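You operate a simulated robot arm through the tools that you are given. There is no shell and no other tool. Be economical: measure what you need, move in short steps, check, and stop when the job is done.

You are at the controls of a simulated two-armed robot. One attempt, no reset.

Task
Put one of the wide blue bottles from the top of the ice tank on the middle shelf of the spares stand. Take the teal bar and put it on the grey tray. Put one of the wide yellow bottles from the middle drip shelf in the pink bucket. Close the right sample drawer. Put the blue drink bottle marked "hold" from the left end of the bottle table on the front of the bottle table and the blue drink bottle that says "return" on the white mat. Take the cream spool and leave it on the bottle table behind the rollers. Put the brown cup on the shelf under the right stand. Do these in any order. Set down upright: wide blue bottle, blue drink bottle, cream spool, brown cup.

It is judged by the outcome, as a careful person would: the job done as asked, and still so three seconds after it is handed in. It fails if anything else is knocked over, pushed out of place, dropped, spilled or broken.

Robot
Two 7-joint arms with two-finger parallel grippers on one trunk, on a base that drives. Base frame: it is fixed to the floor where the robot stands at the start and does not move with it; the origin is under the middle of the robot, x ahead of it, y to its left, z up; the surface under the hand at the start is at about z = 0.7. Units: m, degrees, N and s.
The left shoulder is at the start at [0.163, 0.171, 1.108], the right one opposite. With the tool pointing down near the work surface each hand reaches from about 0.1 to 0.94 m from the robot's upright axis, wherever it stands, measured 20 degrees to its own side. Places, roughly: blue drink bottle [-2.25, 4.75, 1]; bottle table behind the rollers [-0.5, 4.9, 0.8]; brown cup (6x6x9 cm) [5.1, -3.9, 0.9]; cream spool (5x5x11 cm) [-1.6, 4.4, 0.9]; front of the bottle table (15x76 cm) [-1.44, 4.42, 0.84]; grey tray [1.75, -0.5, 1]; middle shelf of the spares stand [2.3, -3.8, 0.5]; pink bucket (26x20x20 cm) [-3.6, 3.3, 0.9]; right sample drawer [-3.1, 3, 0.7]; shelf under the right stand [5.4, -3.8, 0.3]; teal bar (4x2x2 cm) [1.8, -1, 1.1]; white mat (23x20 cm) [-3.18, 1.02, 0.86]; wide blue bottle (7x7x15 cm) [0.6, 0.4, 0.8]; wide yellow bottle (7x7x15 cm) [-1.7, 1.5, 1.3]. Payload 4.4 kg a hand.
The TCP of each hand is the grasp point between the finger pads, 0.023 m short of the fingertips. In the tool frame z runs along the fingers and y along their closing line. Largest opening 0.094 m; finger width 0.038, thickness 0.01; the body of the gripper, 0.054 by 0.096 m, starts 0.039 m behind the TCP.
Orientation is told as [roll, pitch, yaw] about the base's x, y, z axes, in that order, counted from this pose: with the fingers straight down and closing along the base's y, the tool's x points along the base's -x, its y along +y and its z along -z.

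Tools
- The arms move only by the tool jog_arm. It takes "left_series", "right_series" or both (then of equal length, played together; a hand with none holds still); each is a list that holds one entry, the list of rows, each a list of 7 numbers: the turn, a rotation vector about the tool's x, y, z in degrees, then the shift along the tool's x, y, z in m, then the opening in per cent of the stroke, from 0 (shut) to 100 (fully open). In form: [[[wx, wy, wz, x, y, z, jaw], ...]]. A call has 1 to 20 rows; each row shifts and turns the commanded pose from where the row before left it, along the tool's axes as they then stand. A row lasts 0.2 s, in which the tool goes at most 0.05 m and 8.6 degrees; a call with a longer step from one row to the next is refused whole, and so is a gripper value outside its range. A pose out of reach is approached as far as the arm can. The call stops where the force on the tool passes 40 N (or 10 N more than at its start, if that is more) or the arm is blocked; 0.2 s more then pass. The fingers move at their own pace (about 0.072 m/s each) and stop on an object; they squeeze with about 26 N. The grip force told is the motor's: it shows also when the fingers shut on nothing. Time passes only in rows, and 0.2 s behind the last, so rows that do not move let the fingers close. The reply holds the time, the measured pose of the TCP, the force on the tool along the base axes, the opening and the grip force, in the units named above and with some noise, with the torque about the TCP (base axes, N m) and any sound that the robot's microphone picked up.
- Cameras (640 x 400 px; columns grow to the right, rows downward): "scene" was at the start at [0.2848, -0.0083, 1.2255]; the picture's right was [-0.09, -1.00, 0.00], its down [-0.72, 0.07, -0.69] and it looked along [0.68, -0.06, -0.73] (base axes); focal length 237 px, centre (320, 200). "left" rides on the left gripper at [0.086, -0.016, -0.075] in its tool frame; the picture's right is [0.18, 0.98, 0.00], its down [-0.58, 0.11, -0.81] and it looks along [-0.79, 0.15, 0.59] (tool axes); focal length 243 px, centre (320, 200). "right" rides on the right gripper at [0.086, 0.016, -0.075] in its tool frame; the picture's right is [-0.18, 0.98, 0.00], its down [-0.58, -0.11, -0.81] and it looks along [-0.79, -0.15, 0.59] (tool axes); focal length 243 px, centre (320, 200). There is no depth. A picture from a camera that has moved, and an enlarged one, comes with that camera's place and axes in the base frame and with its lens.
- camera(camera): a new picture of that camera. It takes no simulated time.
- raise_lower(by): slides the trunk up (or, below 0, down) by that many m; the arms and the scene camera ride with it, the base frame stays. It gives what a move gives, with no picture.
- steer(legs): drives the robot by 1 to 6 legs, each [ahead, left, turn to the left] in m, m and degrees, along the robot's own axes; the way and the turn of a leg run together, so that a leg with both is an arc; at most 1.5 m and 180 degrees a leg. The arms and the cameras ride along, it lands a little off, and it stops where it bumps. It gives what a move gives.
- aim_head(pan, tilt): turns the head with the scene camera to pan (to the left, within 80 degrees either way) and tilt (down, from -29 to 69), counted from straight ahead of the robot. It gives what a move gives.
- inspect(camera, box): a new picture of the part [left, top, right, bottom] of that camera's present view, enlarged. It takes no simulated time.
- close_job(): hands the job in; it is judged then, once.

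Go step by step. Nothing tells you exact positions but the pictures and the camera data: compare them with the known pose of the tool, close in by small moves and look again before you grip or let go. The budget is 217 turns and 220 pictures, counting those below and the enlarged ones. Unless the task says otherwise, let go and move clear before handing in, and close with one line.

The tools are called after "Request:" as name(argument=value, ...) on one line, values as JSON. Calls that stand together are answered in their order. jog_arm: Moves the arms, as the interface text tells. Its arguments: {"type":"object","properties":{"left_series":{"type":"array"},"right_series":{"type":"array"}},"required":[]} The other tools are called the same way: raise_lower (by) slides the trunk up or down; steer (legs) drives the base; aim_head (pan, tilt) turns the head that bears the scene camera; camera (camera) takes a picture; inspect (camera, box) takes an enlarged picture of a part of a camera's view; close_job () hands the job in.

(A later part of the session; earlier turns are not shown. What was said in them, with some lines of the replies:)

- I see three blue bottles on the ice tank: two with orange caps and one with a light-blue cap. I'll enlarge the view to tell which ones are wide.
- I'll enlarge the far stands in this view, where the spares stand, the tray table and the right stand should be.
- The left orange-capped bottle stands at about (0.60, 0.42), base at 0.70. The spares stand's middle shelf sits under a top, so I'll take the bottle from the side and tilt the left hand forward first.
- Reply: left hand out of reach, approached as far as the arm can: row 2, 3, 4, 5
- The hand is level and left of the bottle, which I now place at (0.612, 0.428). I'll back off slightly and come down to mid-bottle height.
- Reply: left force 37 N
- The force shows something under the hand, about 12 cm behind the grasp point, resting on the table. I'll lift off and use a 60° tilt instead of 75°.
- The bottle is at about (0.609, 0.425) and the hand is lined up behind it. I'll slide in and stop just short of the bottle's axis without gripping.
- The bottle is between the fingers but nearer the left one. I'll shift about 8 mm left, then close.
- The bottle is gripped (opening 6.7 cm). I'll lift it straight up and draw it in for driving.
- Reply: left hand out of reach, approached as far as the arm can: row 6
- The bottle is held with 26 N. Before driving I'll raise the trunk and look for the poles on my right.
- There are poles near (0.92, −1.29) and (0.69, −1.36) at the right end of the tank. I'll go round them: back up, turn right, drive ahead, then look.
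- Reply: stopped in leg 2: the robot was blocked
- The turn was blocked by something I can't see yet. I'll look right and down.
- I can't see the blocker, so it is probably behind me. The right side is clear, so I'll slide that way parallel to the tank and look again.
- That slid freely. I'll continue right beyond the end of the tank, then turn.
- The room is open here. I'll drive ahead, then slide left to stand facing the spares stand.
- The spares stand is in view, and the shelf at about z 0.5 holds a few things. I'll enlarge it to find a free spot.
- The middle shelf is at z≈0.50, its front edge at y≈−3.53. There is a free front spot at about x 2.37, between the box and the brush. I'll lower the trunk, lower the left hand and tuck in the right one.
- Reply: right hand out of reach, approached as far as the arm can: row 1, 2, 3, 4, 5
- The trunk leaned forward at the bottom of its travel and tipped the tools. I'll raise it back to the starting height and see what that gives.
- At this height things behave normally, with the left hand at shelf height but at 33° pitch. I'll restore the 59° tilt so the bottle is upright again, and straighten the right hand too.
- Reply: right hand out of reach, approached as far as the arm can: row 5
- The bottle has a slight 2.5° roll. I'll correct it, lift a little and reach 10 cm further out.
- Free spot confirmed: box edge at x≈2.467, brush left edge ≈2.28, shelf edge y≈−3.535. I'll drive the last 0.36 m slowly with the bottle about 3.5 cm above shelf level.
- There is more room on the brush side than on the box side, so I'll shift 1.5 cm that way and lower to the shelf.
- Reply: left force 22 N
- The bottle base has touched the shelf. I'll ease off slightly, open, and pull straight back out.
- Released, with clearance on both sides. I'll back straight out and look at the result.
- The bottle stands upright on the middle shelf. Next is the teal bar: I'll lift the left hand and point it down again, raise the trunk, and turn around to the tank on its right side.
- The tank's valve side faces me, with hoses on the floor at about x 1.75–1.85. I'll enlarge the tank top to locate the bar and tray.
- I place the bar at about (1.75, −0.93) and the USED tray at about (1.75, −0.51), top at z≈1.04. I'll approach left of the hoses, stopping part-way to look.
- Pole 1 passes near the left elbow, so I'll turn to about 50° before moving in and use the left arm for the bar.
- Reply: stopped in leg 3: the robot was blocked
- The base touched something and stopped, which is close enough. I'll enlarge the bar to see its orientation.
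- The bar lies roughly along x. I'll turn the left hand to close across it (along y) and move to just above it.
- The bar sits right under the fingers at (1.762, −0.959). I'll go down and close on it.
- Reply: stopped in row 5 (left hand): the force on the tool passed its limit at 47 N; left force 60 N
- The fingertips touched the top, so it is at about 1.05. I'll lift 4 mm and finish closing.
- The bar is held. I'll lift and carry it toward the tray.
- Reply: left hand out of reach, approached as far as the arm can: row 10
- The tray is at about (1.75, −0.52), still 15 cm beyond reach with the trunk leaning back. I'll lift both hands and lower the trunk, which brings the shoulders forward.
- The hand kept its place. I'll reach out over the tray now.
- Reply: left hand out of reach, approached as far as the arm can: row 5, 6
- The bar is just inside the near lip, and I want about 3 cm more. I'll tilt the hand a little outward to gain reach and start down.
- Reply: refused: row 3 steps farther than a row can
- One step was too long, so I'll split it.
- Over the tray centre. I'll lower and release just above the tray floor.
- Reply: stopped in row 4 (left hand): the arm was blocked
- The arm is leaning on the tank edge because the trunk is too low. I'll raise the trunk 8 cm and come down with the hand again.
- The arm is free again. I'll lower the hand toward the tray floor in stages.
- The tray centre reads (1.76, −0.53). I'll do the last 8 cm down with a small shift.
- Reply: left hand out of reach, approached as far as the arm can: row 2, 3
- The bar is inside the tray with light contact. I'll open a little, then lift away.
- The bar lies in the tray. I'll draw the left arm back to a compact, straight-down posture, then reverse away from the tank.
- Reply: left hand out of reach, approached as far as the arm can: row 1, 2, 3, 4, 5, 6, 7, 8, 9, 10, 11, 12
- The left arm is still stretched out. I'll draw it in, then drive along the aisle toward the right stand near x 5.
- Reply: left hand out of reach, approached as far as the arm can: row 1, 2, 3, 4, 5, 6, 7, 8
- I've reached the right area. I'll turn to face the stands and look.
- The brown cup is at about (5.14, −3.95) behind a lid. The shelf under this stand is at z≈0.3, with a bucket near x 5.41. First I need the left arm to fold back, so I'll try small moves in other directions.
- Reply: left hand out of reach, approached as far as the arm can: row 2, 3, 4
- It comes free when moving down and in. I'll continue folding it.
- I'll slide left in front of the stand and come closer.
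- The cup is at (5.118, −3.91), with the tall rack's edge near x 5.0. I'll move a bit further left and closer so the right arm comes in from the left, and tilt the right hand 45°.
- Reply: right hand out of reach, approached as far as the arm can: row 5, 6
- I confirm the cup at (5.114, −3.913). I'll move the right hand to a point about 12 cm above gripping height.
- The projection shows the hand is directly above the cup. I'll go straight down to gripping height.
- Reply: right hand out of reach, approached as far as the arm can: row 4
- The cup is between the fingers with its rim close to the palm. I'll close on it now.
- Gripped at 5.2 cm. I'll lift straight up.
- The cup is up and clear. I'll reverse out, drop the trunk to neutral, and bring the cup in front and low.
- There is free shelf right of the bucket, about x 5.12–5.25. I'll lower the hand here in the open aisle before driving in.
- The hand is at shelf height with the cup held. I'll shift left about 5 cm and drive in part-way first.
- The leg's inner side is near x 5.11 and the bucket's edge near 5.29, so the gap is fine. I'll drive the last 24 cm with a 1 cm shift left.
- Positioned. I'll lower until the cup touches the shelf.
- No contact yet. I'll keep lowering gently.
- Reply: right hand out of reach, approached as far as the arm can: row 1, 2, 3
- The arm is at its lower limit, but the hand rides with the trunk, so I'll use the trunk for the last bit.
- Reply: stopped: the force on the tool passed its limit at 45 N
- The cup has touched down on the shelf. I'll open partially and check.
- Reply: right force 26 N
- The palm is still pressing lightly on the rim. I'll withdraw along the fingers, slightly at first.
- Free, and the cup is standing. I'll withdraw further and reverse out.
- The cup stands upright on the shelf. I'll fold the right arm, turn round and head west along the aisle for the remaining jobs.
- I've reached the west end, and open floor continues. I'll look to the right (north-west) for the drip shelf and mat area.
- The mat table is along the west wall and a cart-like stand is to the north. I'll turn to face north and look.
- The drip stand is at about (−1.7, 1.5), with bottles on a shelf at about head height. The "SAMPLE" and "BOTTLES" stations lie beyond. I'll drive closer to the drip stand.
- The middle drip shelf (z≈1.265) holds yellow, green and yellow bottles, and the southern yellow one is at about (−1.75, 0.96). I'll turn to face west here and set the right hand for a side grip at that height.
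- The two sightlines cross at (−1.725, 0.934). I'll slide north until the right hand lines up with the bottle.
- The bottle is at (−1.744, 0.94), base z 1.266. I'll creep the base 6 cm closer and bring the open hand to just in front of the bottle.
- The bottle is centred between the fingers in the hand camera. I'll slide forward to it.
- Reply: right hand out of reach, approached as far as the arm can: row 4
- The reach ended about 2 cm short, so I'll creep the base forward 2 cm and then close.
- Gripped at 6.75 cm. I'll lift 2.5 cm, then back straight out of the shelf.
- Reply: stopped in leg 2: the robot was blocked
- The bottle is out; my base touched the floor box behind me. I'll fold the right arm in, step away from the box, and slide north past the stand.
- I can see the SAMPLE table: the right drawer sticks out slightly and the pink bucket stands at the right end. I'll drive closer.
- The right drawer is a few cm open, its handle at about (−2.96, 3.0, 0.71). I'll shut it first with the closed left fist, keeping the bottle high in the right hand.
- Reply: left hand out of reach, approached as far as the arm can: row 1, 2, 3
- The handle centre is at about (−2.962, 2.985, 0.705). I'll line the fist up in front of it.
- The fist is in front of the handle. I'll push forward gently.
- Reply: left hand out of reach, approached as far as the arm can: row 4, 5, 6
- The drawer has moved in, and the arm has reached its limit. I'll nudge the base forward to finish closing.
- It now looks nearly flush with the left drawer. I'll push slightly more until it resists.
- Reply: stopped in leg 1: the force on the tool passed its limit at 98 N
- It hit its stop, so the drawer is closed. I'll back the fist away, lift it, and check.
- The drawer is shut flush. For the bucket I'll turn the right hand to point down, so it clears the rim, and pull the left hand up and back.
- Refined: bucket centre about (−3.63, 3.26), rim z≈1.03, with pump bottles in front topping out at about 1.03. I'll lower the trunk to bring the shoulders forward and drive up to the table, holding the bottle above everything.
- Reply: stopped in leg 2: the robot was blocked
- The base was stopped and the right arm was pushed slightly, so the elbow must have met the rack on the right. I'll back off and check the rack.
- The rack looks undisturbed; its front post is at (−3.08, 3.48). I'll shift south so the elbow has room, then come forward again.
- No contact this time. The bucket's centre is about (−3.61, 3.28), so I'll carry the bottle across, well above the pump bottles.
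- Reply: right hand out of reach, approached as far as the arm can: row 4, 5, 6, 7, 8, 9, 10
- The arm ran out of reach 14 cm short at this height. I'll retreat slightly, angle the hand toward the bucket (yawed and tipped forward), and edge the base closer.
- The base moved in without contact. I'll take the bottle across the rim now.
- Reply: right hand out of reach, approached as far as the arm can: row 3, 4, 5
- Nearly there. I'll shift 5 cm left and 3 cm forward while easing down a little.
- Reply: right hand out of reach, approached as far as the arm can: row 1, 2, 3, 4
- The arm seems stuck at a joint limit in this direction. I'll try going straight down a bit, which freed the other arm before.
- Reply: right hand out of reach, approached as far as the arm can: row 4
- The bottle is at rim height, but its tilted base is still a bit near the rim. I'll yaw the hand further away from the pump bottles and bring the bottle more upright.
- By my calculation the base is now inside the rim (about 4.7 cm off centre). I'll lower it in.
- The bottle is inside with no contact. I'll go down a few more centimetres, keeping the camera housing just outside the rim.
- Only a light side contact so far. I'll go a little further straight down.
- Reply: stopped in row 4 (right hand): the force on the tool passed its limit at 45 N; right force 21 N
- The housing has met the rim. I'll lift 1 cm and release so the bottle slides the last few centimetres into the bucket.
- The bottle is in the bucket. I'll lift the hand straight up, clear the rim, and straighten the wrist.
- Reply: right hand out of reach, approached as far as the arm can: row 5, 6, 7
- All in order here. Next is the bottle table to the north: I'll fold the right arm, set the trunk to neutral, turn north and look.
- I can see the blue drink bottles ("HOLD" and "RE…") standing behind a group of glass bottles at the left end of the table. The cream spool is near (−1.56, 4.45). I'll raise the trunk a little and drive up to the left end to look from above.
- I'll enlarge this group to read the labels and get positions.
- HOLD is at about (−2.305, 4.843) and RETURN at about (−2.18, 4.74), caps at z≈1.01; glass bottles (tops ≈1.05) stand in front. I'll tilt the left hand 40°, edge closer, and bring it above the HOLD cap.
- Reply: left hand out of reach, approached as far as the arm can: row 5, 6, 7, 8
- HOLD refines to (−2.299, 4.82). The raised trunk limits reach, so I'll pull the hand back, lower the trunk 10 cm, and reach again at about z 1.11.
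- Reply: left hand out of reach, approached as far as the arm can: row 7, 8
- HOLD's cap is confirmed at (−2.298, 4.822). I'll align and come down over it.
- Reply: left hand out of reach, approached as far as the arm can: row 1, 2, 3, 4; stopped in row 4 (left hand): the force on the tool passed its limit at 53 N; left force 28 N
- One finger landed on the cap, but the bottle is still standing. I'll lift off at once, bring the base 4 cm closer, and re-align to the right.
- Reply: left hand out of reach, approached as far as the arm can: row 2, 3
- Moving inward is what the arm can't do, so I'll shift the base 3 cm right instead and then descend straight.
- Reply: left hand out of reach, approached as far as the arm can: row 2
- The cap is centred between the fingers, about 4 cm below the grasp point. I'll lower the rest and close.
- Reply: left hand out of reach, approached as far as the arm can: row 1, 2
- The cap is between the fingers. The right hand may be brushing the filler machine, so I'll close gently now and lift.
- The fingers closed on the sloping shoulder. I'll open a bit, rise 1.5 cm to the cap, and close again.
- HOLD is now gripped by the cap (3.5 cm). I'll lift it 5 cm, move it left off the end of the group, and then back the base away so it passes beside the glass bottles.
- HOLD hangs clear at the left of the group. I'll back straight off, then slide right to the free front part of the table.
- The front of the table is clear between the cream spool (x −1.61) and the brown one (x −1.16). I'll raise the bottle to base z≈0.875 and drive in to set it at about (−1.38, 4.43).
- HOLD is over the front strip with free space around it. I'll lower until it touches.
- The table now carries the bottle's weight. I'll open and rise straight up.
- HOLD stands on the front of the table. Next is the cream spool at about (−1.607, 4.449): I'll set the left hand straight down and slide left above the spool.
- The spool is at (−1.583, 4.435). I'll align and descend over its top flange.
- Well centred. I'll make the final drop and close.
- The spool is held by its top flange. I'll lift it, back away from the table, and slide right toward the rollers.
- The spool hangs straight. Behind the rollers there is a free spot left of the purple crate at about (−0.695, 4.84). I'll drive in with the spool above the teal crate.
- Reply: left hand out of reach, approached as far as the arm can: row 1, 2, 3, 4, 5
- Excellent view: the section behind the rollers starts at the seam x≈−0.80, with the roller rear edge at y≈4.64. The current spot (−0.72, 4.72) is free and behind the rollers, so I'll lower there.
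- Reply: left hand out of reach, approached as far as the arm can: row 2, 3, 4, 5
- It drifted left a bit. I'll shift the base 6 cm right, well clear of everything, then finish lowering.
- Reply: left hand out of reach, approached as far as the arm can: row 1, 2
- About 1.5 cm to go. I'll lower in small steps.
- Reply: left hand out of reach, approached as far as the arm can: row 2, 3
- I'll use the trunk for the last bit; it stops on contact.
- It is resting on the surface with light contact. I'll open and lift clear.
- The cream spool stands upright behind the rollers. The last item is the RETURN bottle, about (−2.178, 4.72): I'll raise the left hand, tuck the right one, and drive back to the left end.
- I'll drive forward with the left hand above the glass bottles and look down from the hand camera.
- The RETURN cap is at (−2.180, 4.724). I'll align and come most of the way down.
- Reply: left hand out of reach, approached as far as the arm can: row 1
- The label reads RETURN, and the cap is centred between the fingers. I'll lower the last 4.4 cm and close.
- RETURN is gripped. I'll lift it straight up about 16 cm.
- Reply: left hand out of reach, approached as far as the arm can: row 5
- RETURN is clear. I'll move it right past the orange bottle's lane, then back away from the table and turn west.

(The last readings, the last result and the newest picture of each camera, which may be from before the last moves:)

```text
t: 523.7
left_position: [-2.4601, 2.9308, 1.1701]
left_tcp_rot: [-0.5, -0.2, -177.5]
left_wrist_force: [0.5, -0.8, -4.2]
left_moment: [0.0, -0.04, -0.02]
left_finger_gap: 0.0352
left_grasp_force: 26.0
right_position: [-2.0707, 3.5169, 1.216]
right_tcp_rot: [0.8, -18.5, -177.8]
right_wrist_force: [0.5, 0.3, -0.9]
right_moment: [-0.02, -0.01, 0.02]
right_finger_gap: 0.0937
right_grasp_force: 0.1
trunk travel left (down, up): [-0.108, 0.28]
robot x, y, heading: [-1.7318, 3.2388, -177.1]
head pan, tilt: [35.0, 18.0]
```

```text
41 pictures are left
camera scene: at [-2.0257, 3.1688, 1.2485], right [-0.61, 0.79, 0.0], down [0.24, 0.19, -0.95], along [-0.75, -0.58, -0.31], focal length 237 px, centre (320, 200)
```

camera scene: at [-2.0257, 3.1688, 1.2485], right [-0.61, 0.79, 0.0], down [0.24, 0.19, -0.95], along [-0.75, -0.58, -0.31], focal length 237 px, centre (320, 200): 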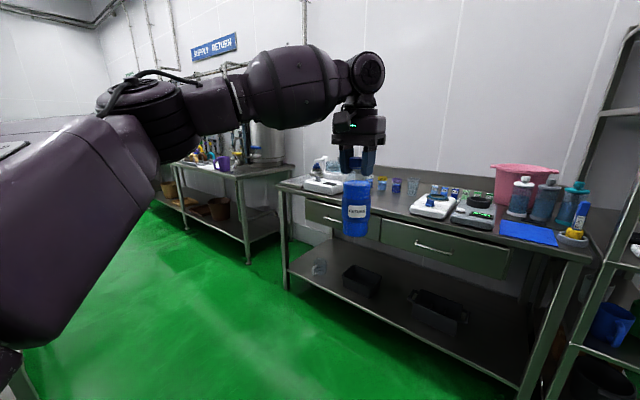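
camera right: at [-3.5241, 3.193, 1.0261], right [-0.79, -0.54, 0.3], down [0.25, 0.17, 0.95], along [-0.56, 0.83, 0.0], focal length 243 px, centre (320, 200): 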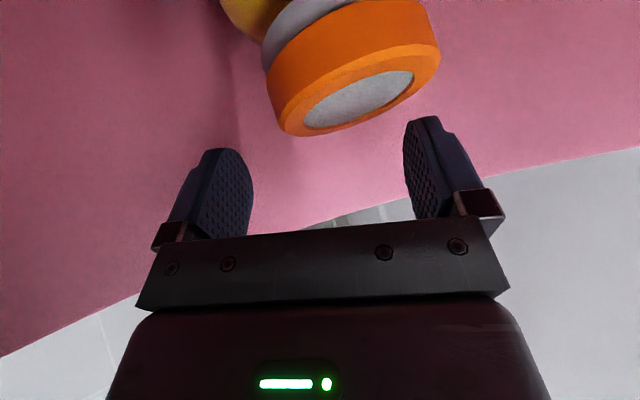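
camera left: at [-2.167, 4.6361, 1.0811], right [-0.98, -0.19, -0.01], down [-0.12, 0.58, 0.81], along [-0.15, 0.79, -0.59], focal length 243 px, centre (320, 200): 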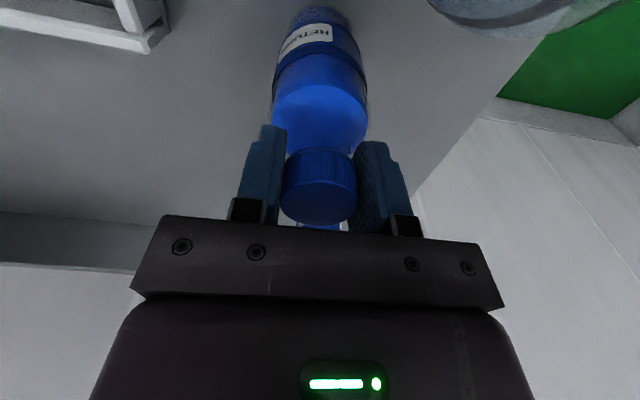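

The supply table is free-standing ahead-left, with its front at x≈−3.08 and north end at y≈1.5. I'll draw the bottle in and drive around into the aisle in front of the mat.

Request:
jog_arm(left_series=[[[0, 0, 0, 0.04, 0, 0, 15], [0, 0, 0, 0.04, 0, 0, 15], [0, 0, 0, 0.04, 0, 0, 15], [0, 0, 0, 0.04, 0, 0, 15], [0, 0, 0, 0.04, 0, 0, 15], [0, 0, 0, 0, 0, 0, 15]]])

Request:
steer(legs=[[0, 0, -2.9], [0.6, 0.6, 0], [0, 1.3, 0]])

Request:
aim_head(pan=10, tilt=30)

Request:
camera(camera="scene")

```text
t: 525.1
left_position: [-2.2583, 2.9387, 1.1686]
left_tcp_rot: [-0.5, 0.0, -177.4]
left_wrist_force: [0.4, 0.0, -2.6]
left_moment: [0.0, -0.04, -0.01]
left_finger_gap: 0.0353
left_grasp_force: 26.1
right_position: [-2.0713, 3.5178, 1.2154]
right_tcp_rot: [0.8, -18.6, -177.7]
right_wrist_force: [0.1, -0.6, 0.2]
right_moment: [0.03, 0.0, 0.0]
right_finger_gap: 0.094
right_grasp_force: 0.1
trunk travel left (down, up): [-0.108, 0.28]
robot x, y, heading: [-1.733, 3.2374, -177.1]
head pan, tilt: [35.0, 18.0]
```

```text
t: 542.0
left_position: [-2.9056, 1.1355, 1.1683]
left_tcp_rot: [-0.6, -0.2, 178.5]
left_wrist_force: [0.6, -0.1, -3.0]
left_moment: [-0.04, -0.01, -0.02]
left_finger_gap: 0.0349
left_grasp_force: 26.3
right_position: [-2.6774, 1.6997, 1.215]
right_tcp_rot: [0.8, -18.6, 178.4]
right_wrist_force: [-0.1, 0.4, -0.2]
right_moment: [0.02, -0.03, 0.0]
right_finger_gap: 0.0944
right_grasp_force: 0.1
trunk travel left (down, up): [-0.108, 0.28]
robot x, y, heading: [-2.3612, 1.3993, 178.9]
head pan, tilt: [35.0, 18.0]
```

```text
t: 542.9
left_position: [-2.9049, 1.1366, 1.1681]
left_tcp_rot: [-0.5, -0.2, 178.7]
left_wrist_force: [-0.7, 0.3, -2.7]
left_moment: [-0.02, -0.04, 0.01]
left_finger_gap: 0.0353
left_grasp_force: 26.5
right_position: [-2.677, 1.7003, 1.2158]
right_tcp_rot: [0.9, -18.6, 178.4]
right_wrist_force: [0.7, -0.4, 0.4]
right_moment: [0.02, 0.01, -0.01]
right_finger_gap: 0.0939
right_grasp_force: 0.0
trunk travel left (down, up): [-0.108, 0.28]
robot x, y, heading: [-2.3576, 1.4003, 178.4]
head pan, tilt: [10.0, 30.0]
```

```text
40 pictures are left
camera scene: at [-2.6683, 1.3883, 1.2293], right [-0.15, 0.99, 0.0], down [0.49, 0.08, -0.87], along [-0.86, -0.13, -0.5], focal length 237 px, centre (320, 200)
```

scene: 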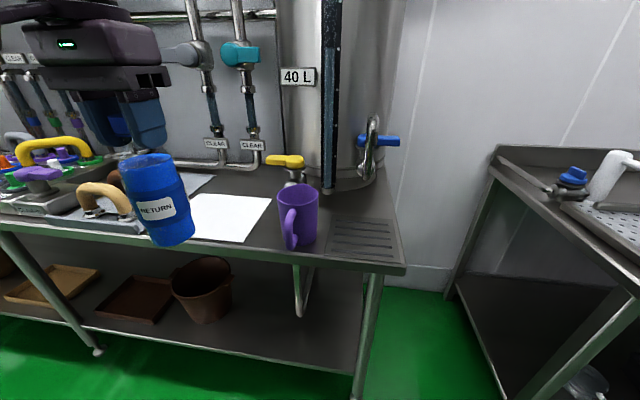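

The white mat is at about (−3.175, 1.04), between the mug and the handled tools. I'll drive so the bottle is right over it.

Request:
steer(legs=[[0.27, 0.11, 0]])

Request:
aim_head(pan=15, tilt=42)

Request:
camera(camera="scene")

Request:
camera(camera="left")

```text
t: 544.9
left_position: [-3.1779, 1.0301, 1.1676]
left_tcp_rot: [-0.5, -0.2, 178.7]
left_wrist_force: [0.4, 0.7, -4.4]
left_moment: [-0.01, -0.01, -0.01]
left_finger_gap: 0.0351
left_grasp_force: 25.9
right_position: [-2.9512, 1.5961, 1.2159]
right_tcp_rot: [0.9, -18.6, 178.4]
right_wrist_force: [-0.3, 0.1, 0.0]
right_moment: [-0.01, -0.01, 0.0]
right_finger_gap: 0.094
right_grasp_force: 0.0
trunk travel left (down, up): [-0.108, 0.28]
robot x, y, heading: [-2.6332, 1.2945, 178.9]
head pan, tilt: [10.0, 30.0]
```

```text
t: 545.6
left_position: [-3.1779, 1.0313, 1.1693]
left_tcp_rot: [-0.5, -0.2, 178.7]
left_wrist_force: [0.4, -1.2, -3.7]
left_moment: [-0.01, 0.02, 0.0]
left_finger_gap: 0.035
left_grasp_force: 26.0
right_position: [-2.95, 1.5954, 1.2154]
right_tcp_rot: [0.8, -18.7, 178.5]
right_wrist_force: [-0.1, 0.0, 0.0]
right_moment: [0.02, -0.01, 0.04]
right_finger_gap: 0.0942
right_grasp_force: 0.1
trunk travel left (down, up): [-0.108, 0.28]
robot x, y, heading: [-2.6321, 1.2946, 179.0]
head pan, tilt: [15.0, 42.0]
```

```text
39 pictures are left
camera scene: at [-2.9334, 1.2774, 1.2111], right [-0.24, 0.97, 0.0], down [0.65, 0.16, -0.74], along [-0.72, -0.18, -0.67], focal length 237 px, centre (320, 200)
```

scene: 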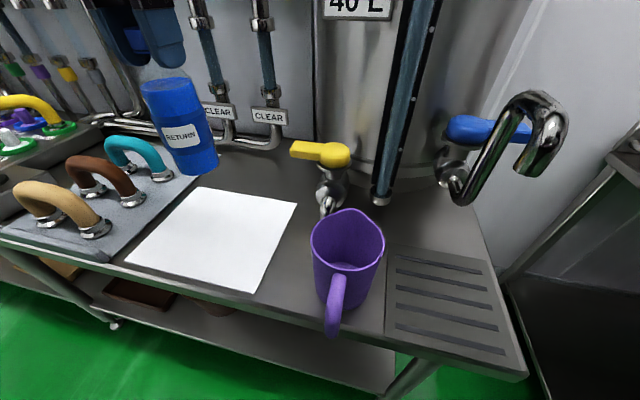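

```text
38 pictures are left
camera left: at [-3.0909, 1.0462, 1.2427], right [0.16, -0.99, -0.01], down [-0.58, -0.1, 0.81], along [-0.8, -0.13, -0.59], focal length 243 px, centre (320, 200)
```

left: 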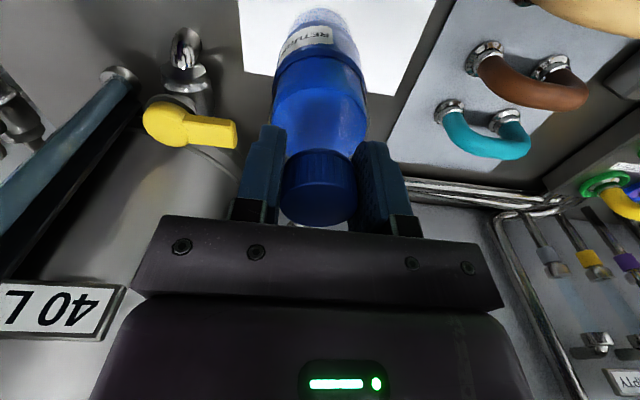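

The bottle is over the middle of the mat. I'll lower it.

Request:
jog_arm(left_series=[[[0, 0, 0, 0, 0.01, 0.03, 15], [0, 0, 0, 0, 0, 0.04, 15], [0, 0, 0, 0, 0, 0.04, 15], [0, 0, 0, 0, 0, 0.02, 15], [0, 0, 0, 0, 0, 0.006, 15], [0, 0, 0, 0, 0, 0, 15]]])

Request:
camera(camera="scene")

```text
t: 547.0
left_position: [-3.1786, 1.0227, 1.035]
left_tcp_rot: [-0.5, -0.3, 178.7]
left_wrist_force: [0.1, 0.2, -3.1]
left_moment: [-0.03, -0.03, 0.01]
left_finger_gap: 0.0354
left_grasp_force: 26.2
right_position: [-2.9512, 1.5942, 1.2155]
right_tcp_rot: [0.8, -18.6, 178.4]
right_wrist_force: [-0.1, 0.5, 1.4]
right_moment: [0.02, 0.02, -0.02]
right_finger_gap: 0.0938
right_grasp_force: 0.1
trunk travel left (down, up): [-0.108, 0.28]
robot x, y, heading: [-2.635, 1.2926, 179.1]
head pan, tilt: [15.0, 42.0]
```

```text
37 pictures are left
camera scene: at [-2.9334, 1.2773, 1.211], right [-0.24, 0.97, 0.0], down [0.65, 0.16, -0.74], along [-0.72, -0.18, -0.67], focal length 237 px, centre (320, 200)
```

scene: 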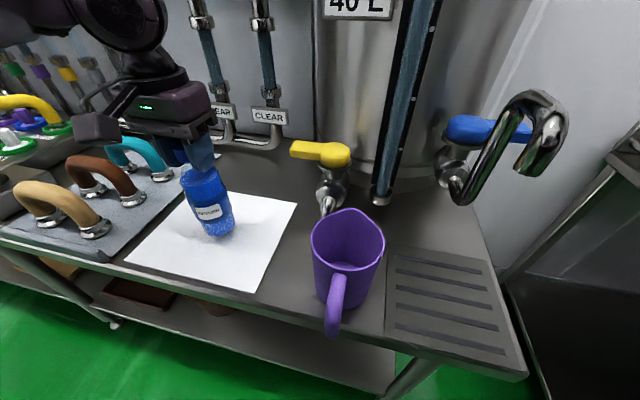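

Still just above the mat. I'll lower in small steps to contact.

Request:
jog_arm(left_series=[[[0, 0, 0, 0, 0, 0.007, 15], [0, 0, 0, 0, 0, 0.007, 15], [0, 0, 0, 0, 0, 0.006, 15], [0, 0, 0, 0, 0, 0, 15]]])

```text
t: 548.0
left_position: [-3.1776, 1.023, 1.0132]
left_tcp_rot: [-0.5, -0.1, 178.7]
left_wrist_force: [-0.2, -0.1, -3.7]
left_moment: [0.01, -0.01, 0.0]
left_finger_gap: 0.0354
left_grasp_force: 25.6
right_position: [-2.9503, 1.5952, 1.2159]
right_tcp_rot: [0.8, -18.7, 178.4]
right_wrist_force: [0.6, -0.2, 0.4]
right_moment: [0.02, -0.02, 0.02]
right_finger_gap: 0.0937
right_grasp_force: 0.0
trunk travel left (down, up): [-0.108, 0.28]
robot x, y, heading: [-2.6327, 1.2951, 178.8]
head pan, tilt: [15.0, 42.0]
```

Request:
jog_arm(left_series=[[[0, 0, 0, 0, 0, 0.003, 15], [0, 0, 0, 0, 0, 0.003, 15], [0, 0, 0, 0, 0, 0.003, 15], [0, 0, 0, 0, 0, 0, 15]]])

```text
t: 548.8
left_position: [-3.178, 1.0236, 1.0108]
left_tcp_rot: [-0.5, -1.2, 178.6]
left_wrist_force: [7.5, -1.8, 31.8]
left_moment: [-0.79, -0.34, 0.22]
left_finger_gap: 0.0355
left_grasp_force: 26.1
right_position: [-2.9485, 1.5965, 1.2175]
right_tcp_rot: [0.9, -18.8, 178.4]
right_wrist_force: [-0.9, -0.3, 0.0]
right_moment: [-0.03, -0.04, -0.04]
right_finger_gap: 0.094
right_grasp_force: 0.0
trunk travel left (down, up): [-0.108, 0.28]
robot x, y, heading: [-2.6323, 1.2951, 178.8]
head pan, tilt: [15.0, 42.0]
stopped in row 3 (left hand): the force on the tool passed its limit at 43 N (the readings are from after the stop); the commanded pose is now the measured one
```

Contact. I'll ease up 2 mm, release, and lift away.

Request:
jog_arm(left_series=[[[0, 0, 0, 0, 0, -0.002, 15], [0, 0, 0, 0, 0, 0, 45], [0, 0, 0, 0, 0, 0, 70], [0, 0, 0, 0, 0, 0, 70], [0, 0, 0, 0, 0, -0.03, 70], [0, 0, 0, 0, 0, -0.04, 70], [0, 0, 0, 0, 0, -0.04, 70], [0, 0, 0, 0, 0, -0.04, 70]]])

Request:
steer(legs=[[-0.35, 0, 0]])

Request:
camera(camera="scene")

```text
t: 550.6
left_position: [-3.1798, 1.0231, 1.1602]
left_tcp_rot: [-0.5, -0.8, 178.6]
left_wrist_force: [-0.3, -0.3, 0.5]
left_moment: [-0.01, 0.01, 0.02]
left_finger_gap: 0.0659
left_grasp_force: 0.1
right_position: [-2.949, 1.5952, 1.2158]
right_tcp_rot: [0.7, -18.8, 178.5]
right_wrist_force: [0.0, 0.2, 0.7]
right_moment: [0.0, -0.02, 0.0]
right_finger_gap: 0.0941
right_grasp_force: 0.0
trunk travel left (down, up): [-0.108, 0.28]
robot x, y, heading: [-2.6324, 1.2942, 178.7]
head pan, tilt: [15.0, 42.0]
```

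```text
t: 552.9
left_position: [-2.824, 1.0183, 1.1601]
left_tcp_rot: [-0.5, -0.6, 178.2]
left_wrist_force: [0.6, -1.0, 0.0]
left_moment: [-0.01, 0.04, 0.03]
left_finger_gap: 0.0656
left_grasp_force: 0.1
right_position: [-2.5897, 1.5886, 1.2154]
right_tcp_rot: [0.8, -18.8, 178.0]
right_wrist_force: [-0.1, 0.3, -0.3]
right_moment: [-0.03, -0.01, 0.01]
right_finger_gap: 0.094
right_grasp_force: 0.1
trunk travel left (down, up): [-0.108, 0.28]
robot x, y, heading: [-2.2742, 1.286, 178.8]
head pan, tilt: [15.0, 42.0]
```

```text
36 pictures are left
camera scene: at [-2.574, 1.2716, 1.2111], right [-0.23, 0.97, 0.0], down [0.65, 0.16, -0.74], along [-0.72, -0.17, -0.67], focal length 237 px, centre (320, 200)
```

scene: 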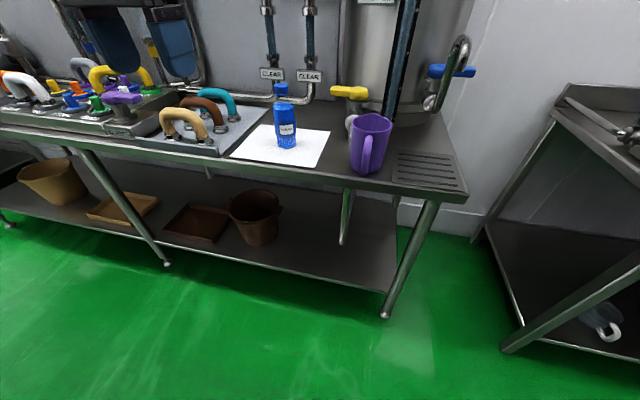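

RETURN stands upright on the mat and every item on the list is placed, with both hands clear. I'm handing in now.

Request:
close_job()

```text
The job is handed in.
```

All the listed tasks are done and the job is handed in. I checked each placement by camera right after releasing it. The yellow bottle dropped the last few centimetres into the pink bucket, because the hand could not go lower past the rim. I bumped the base or an arm lightly in a few places, including the tank, the floor box and the rack by the sample table; the rack looked undisturbed afterwards, but I didn't recheck the other spots up close.
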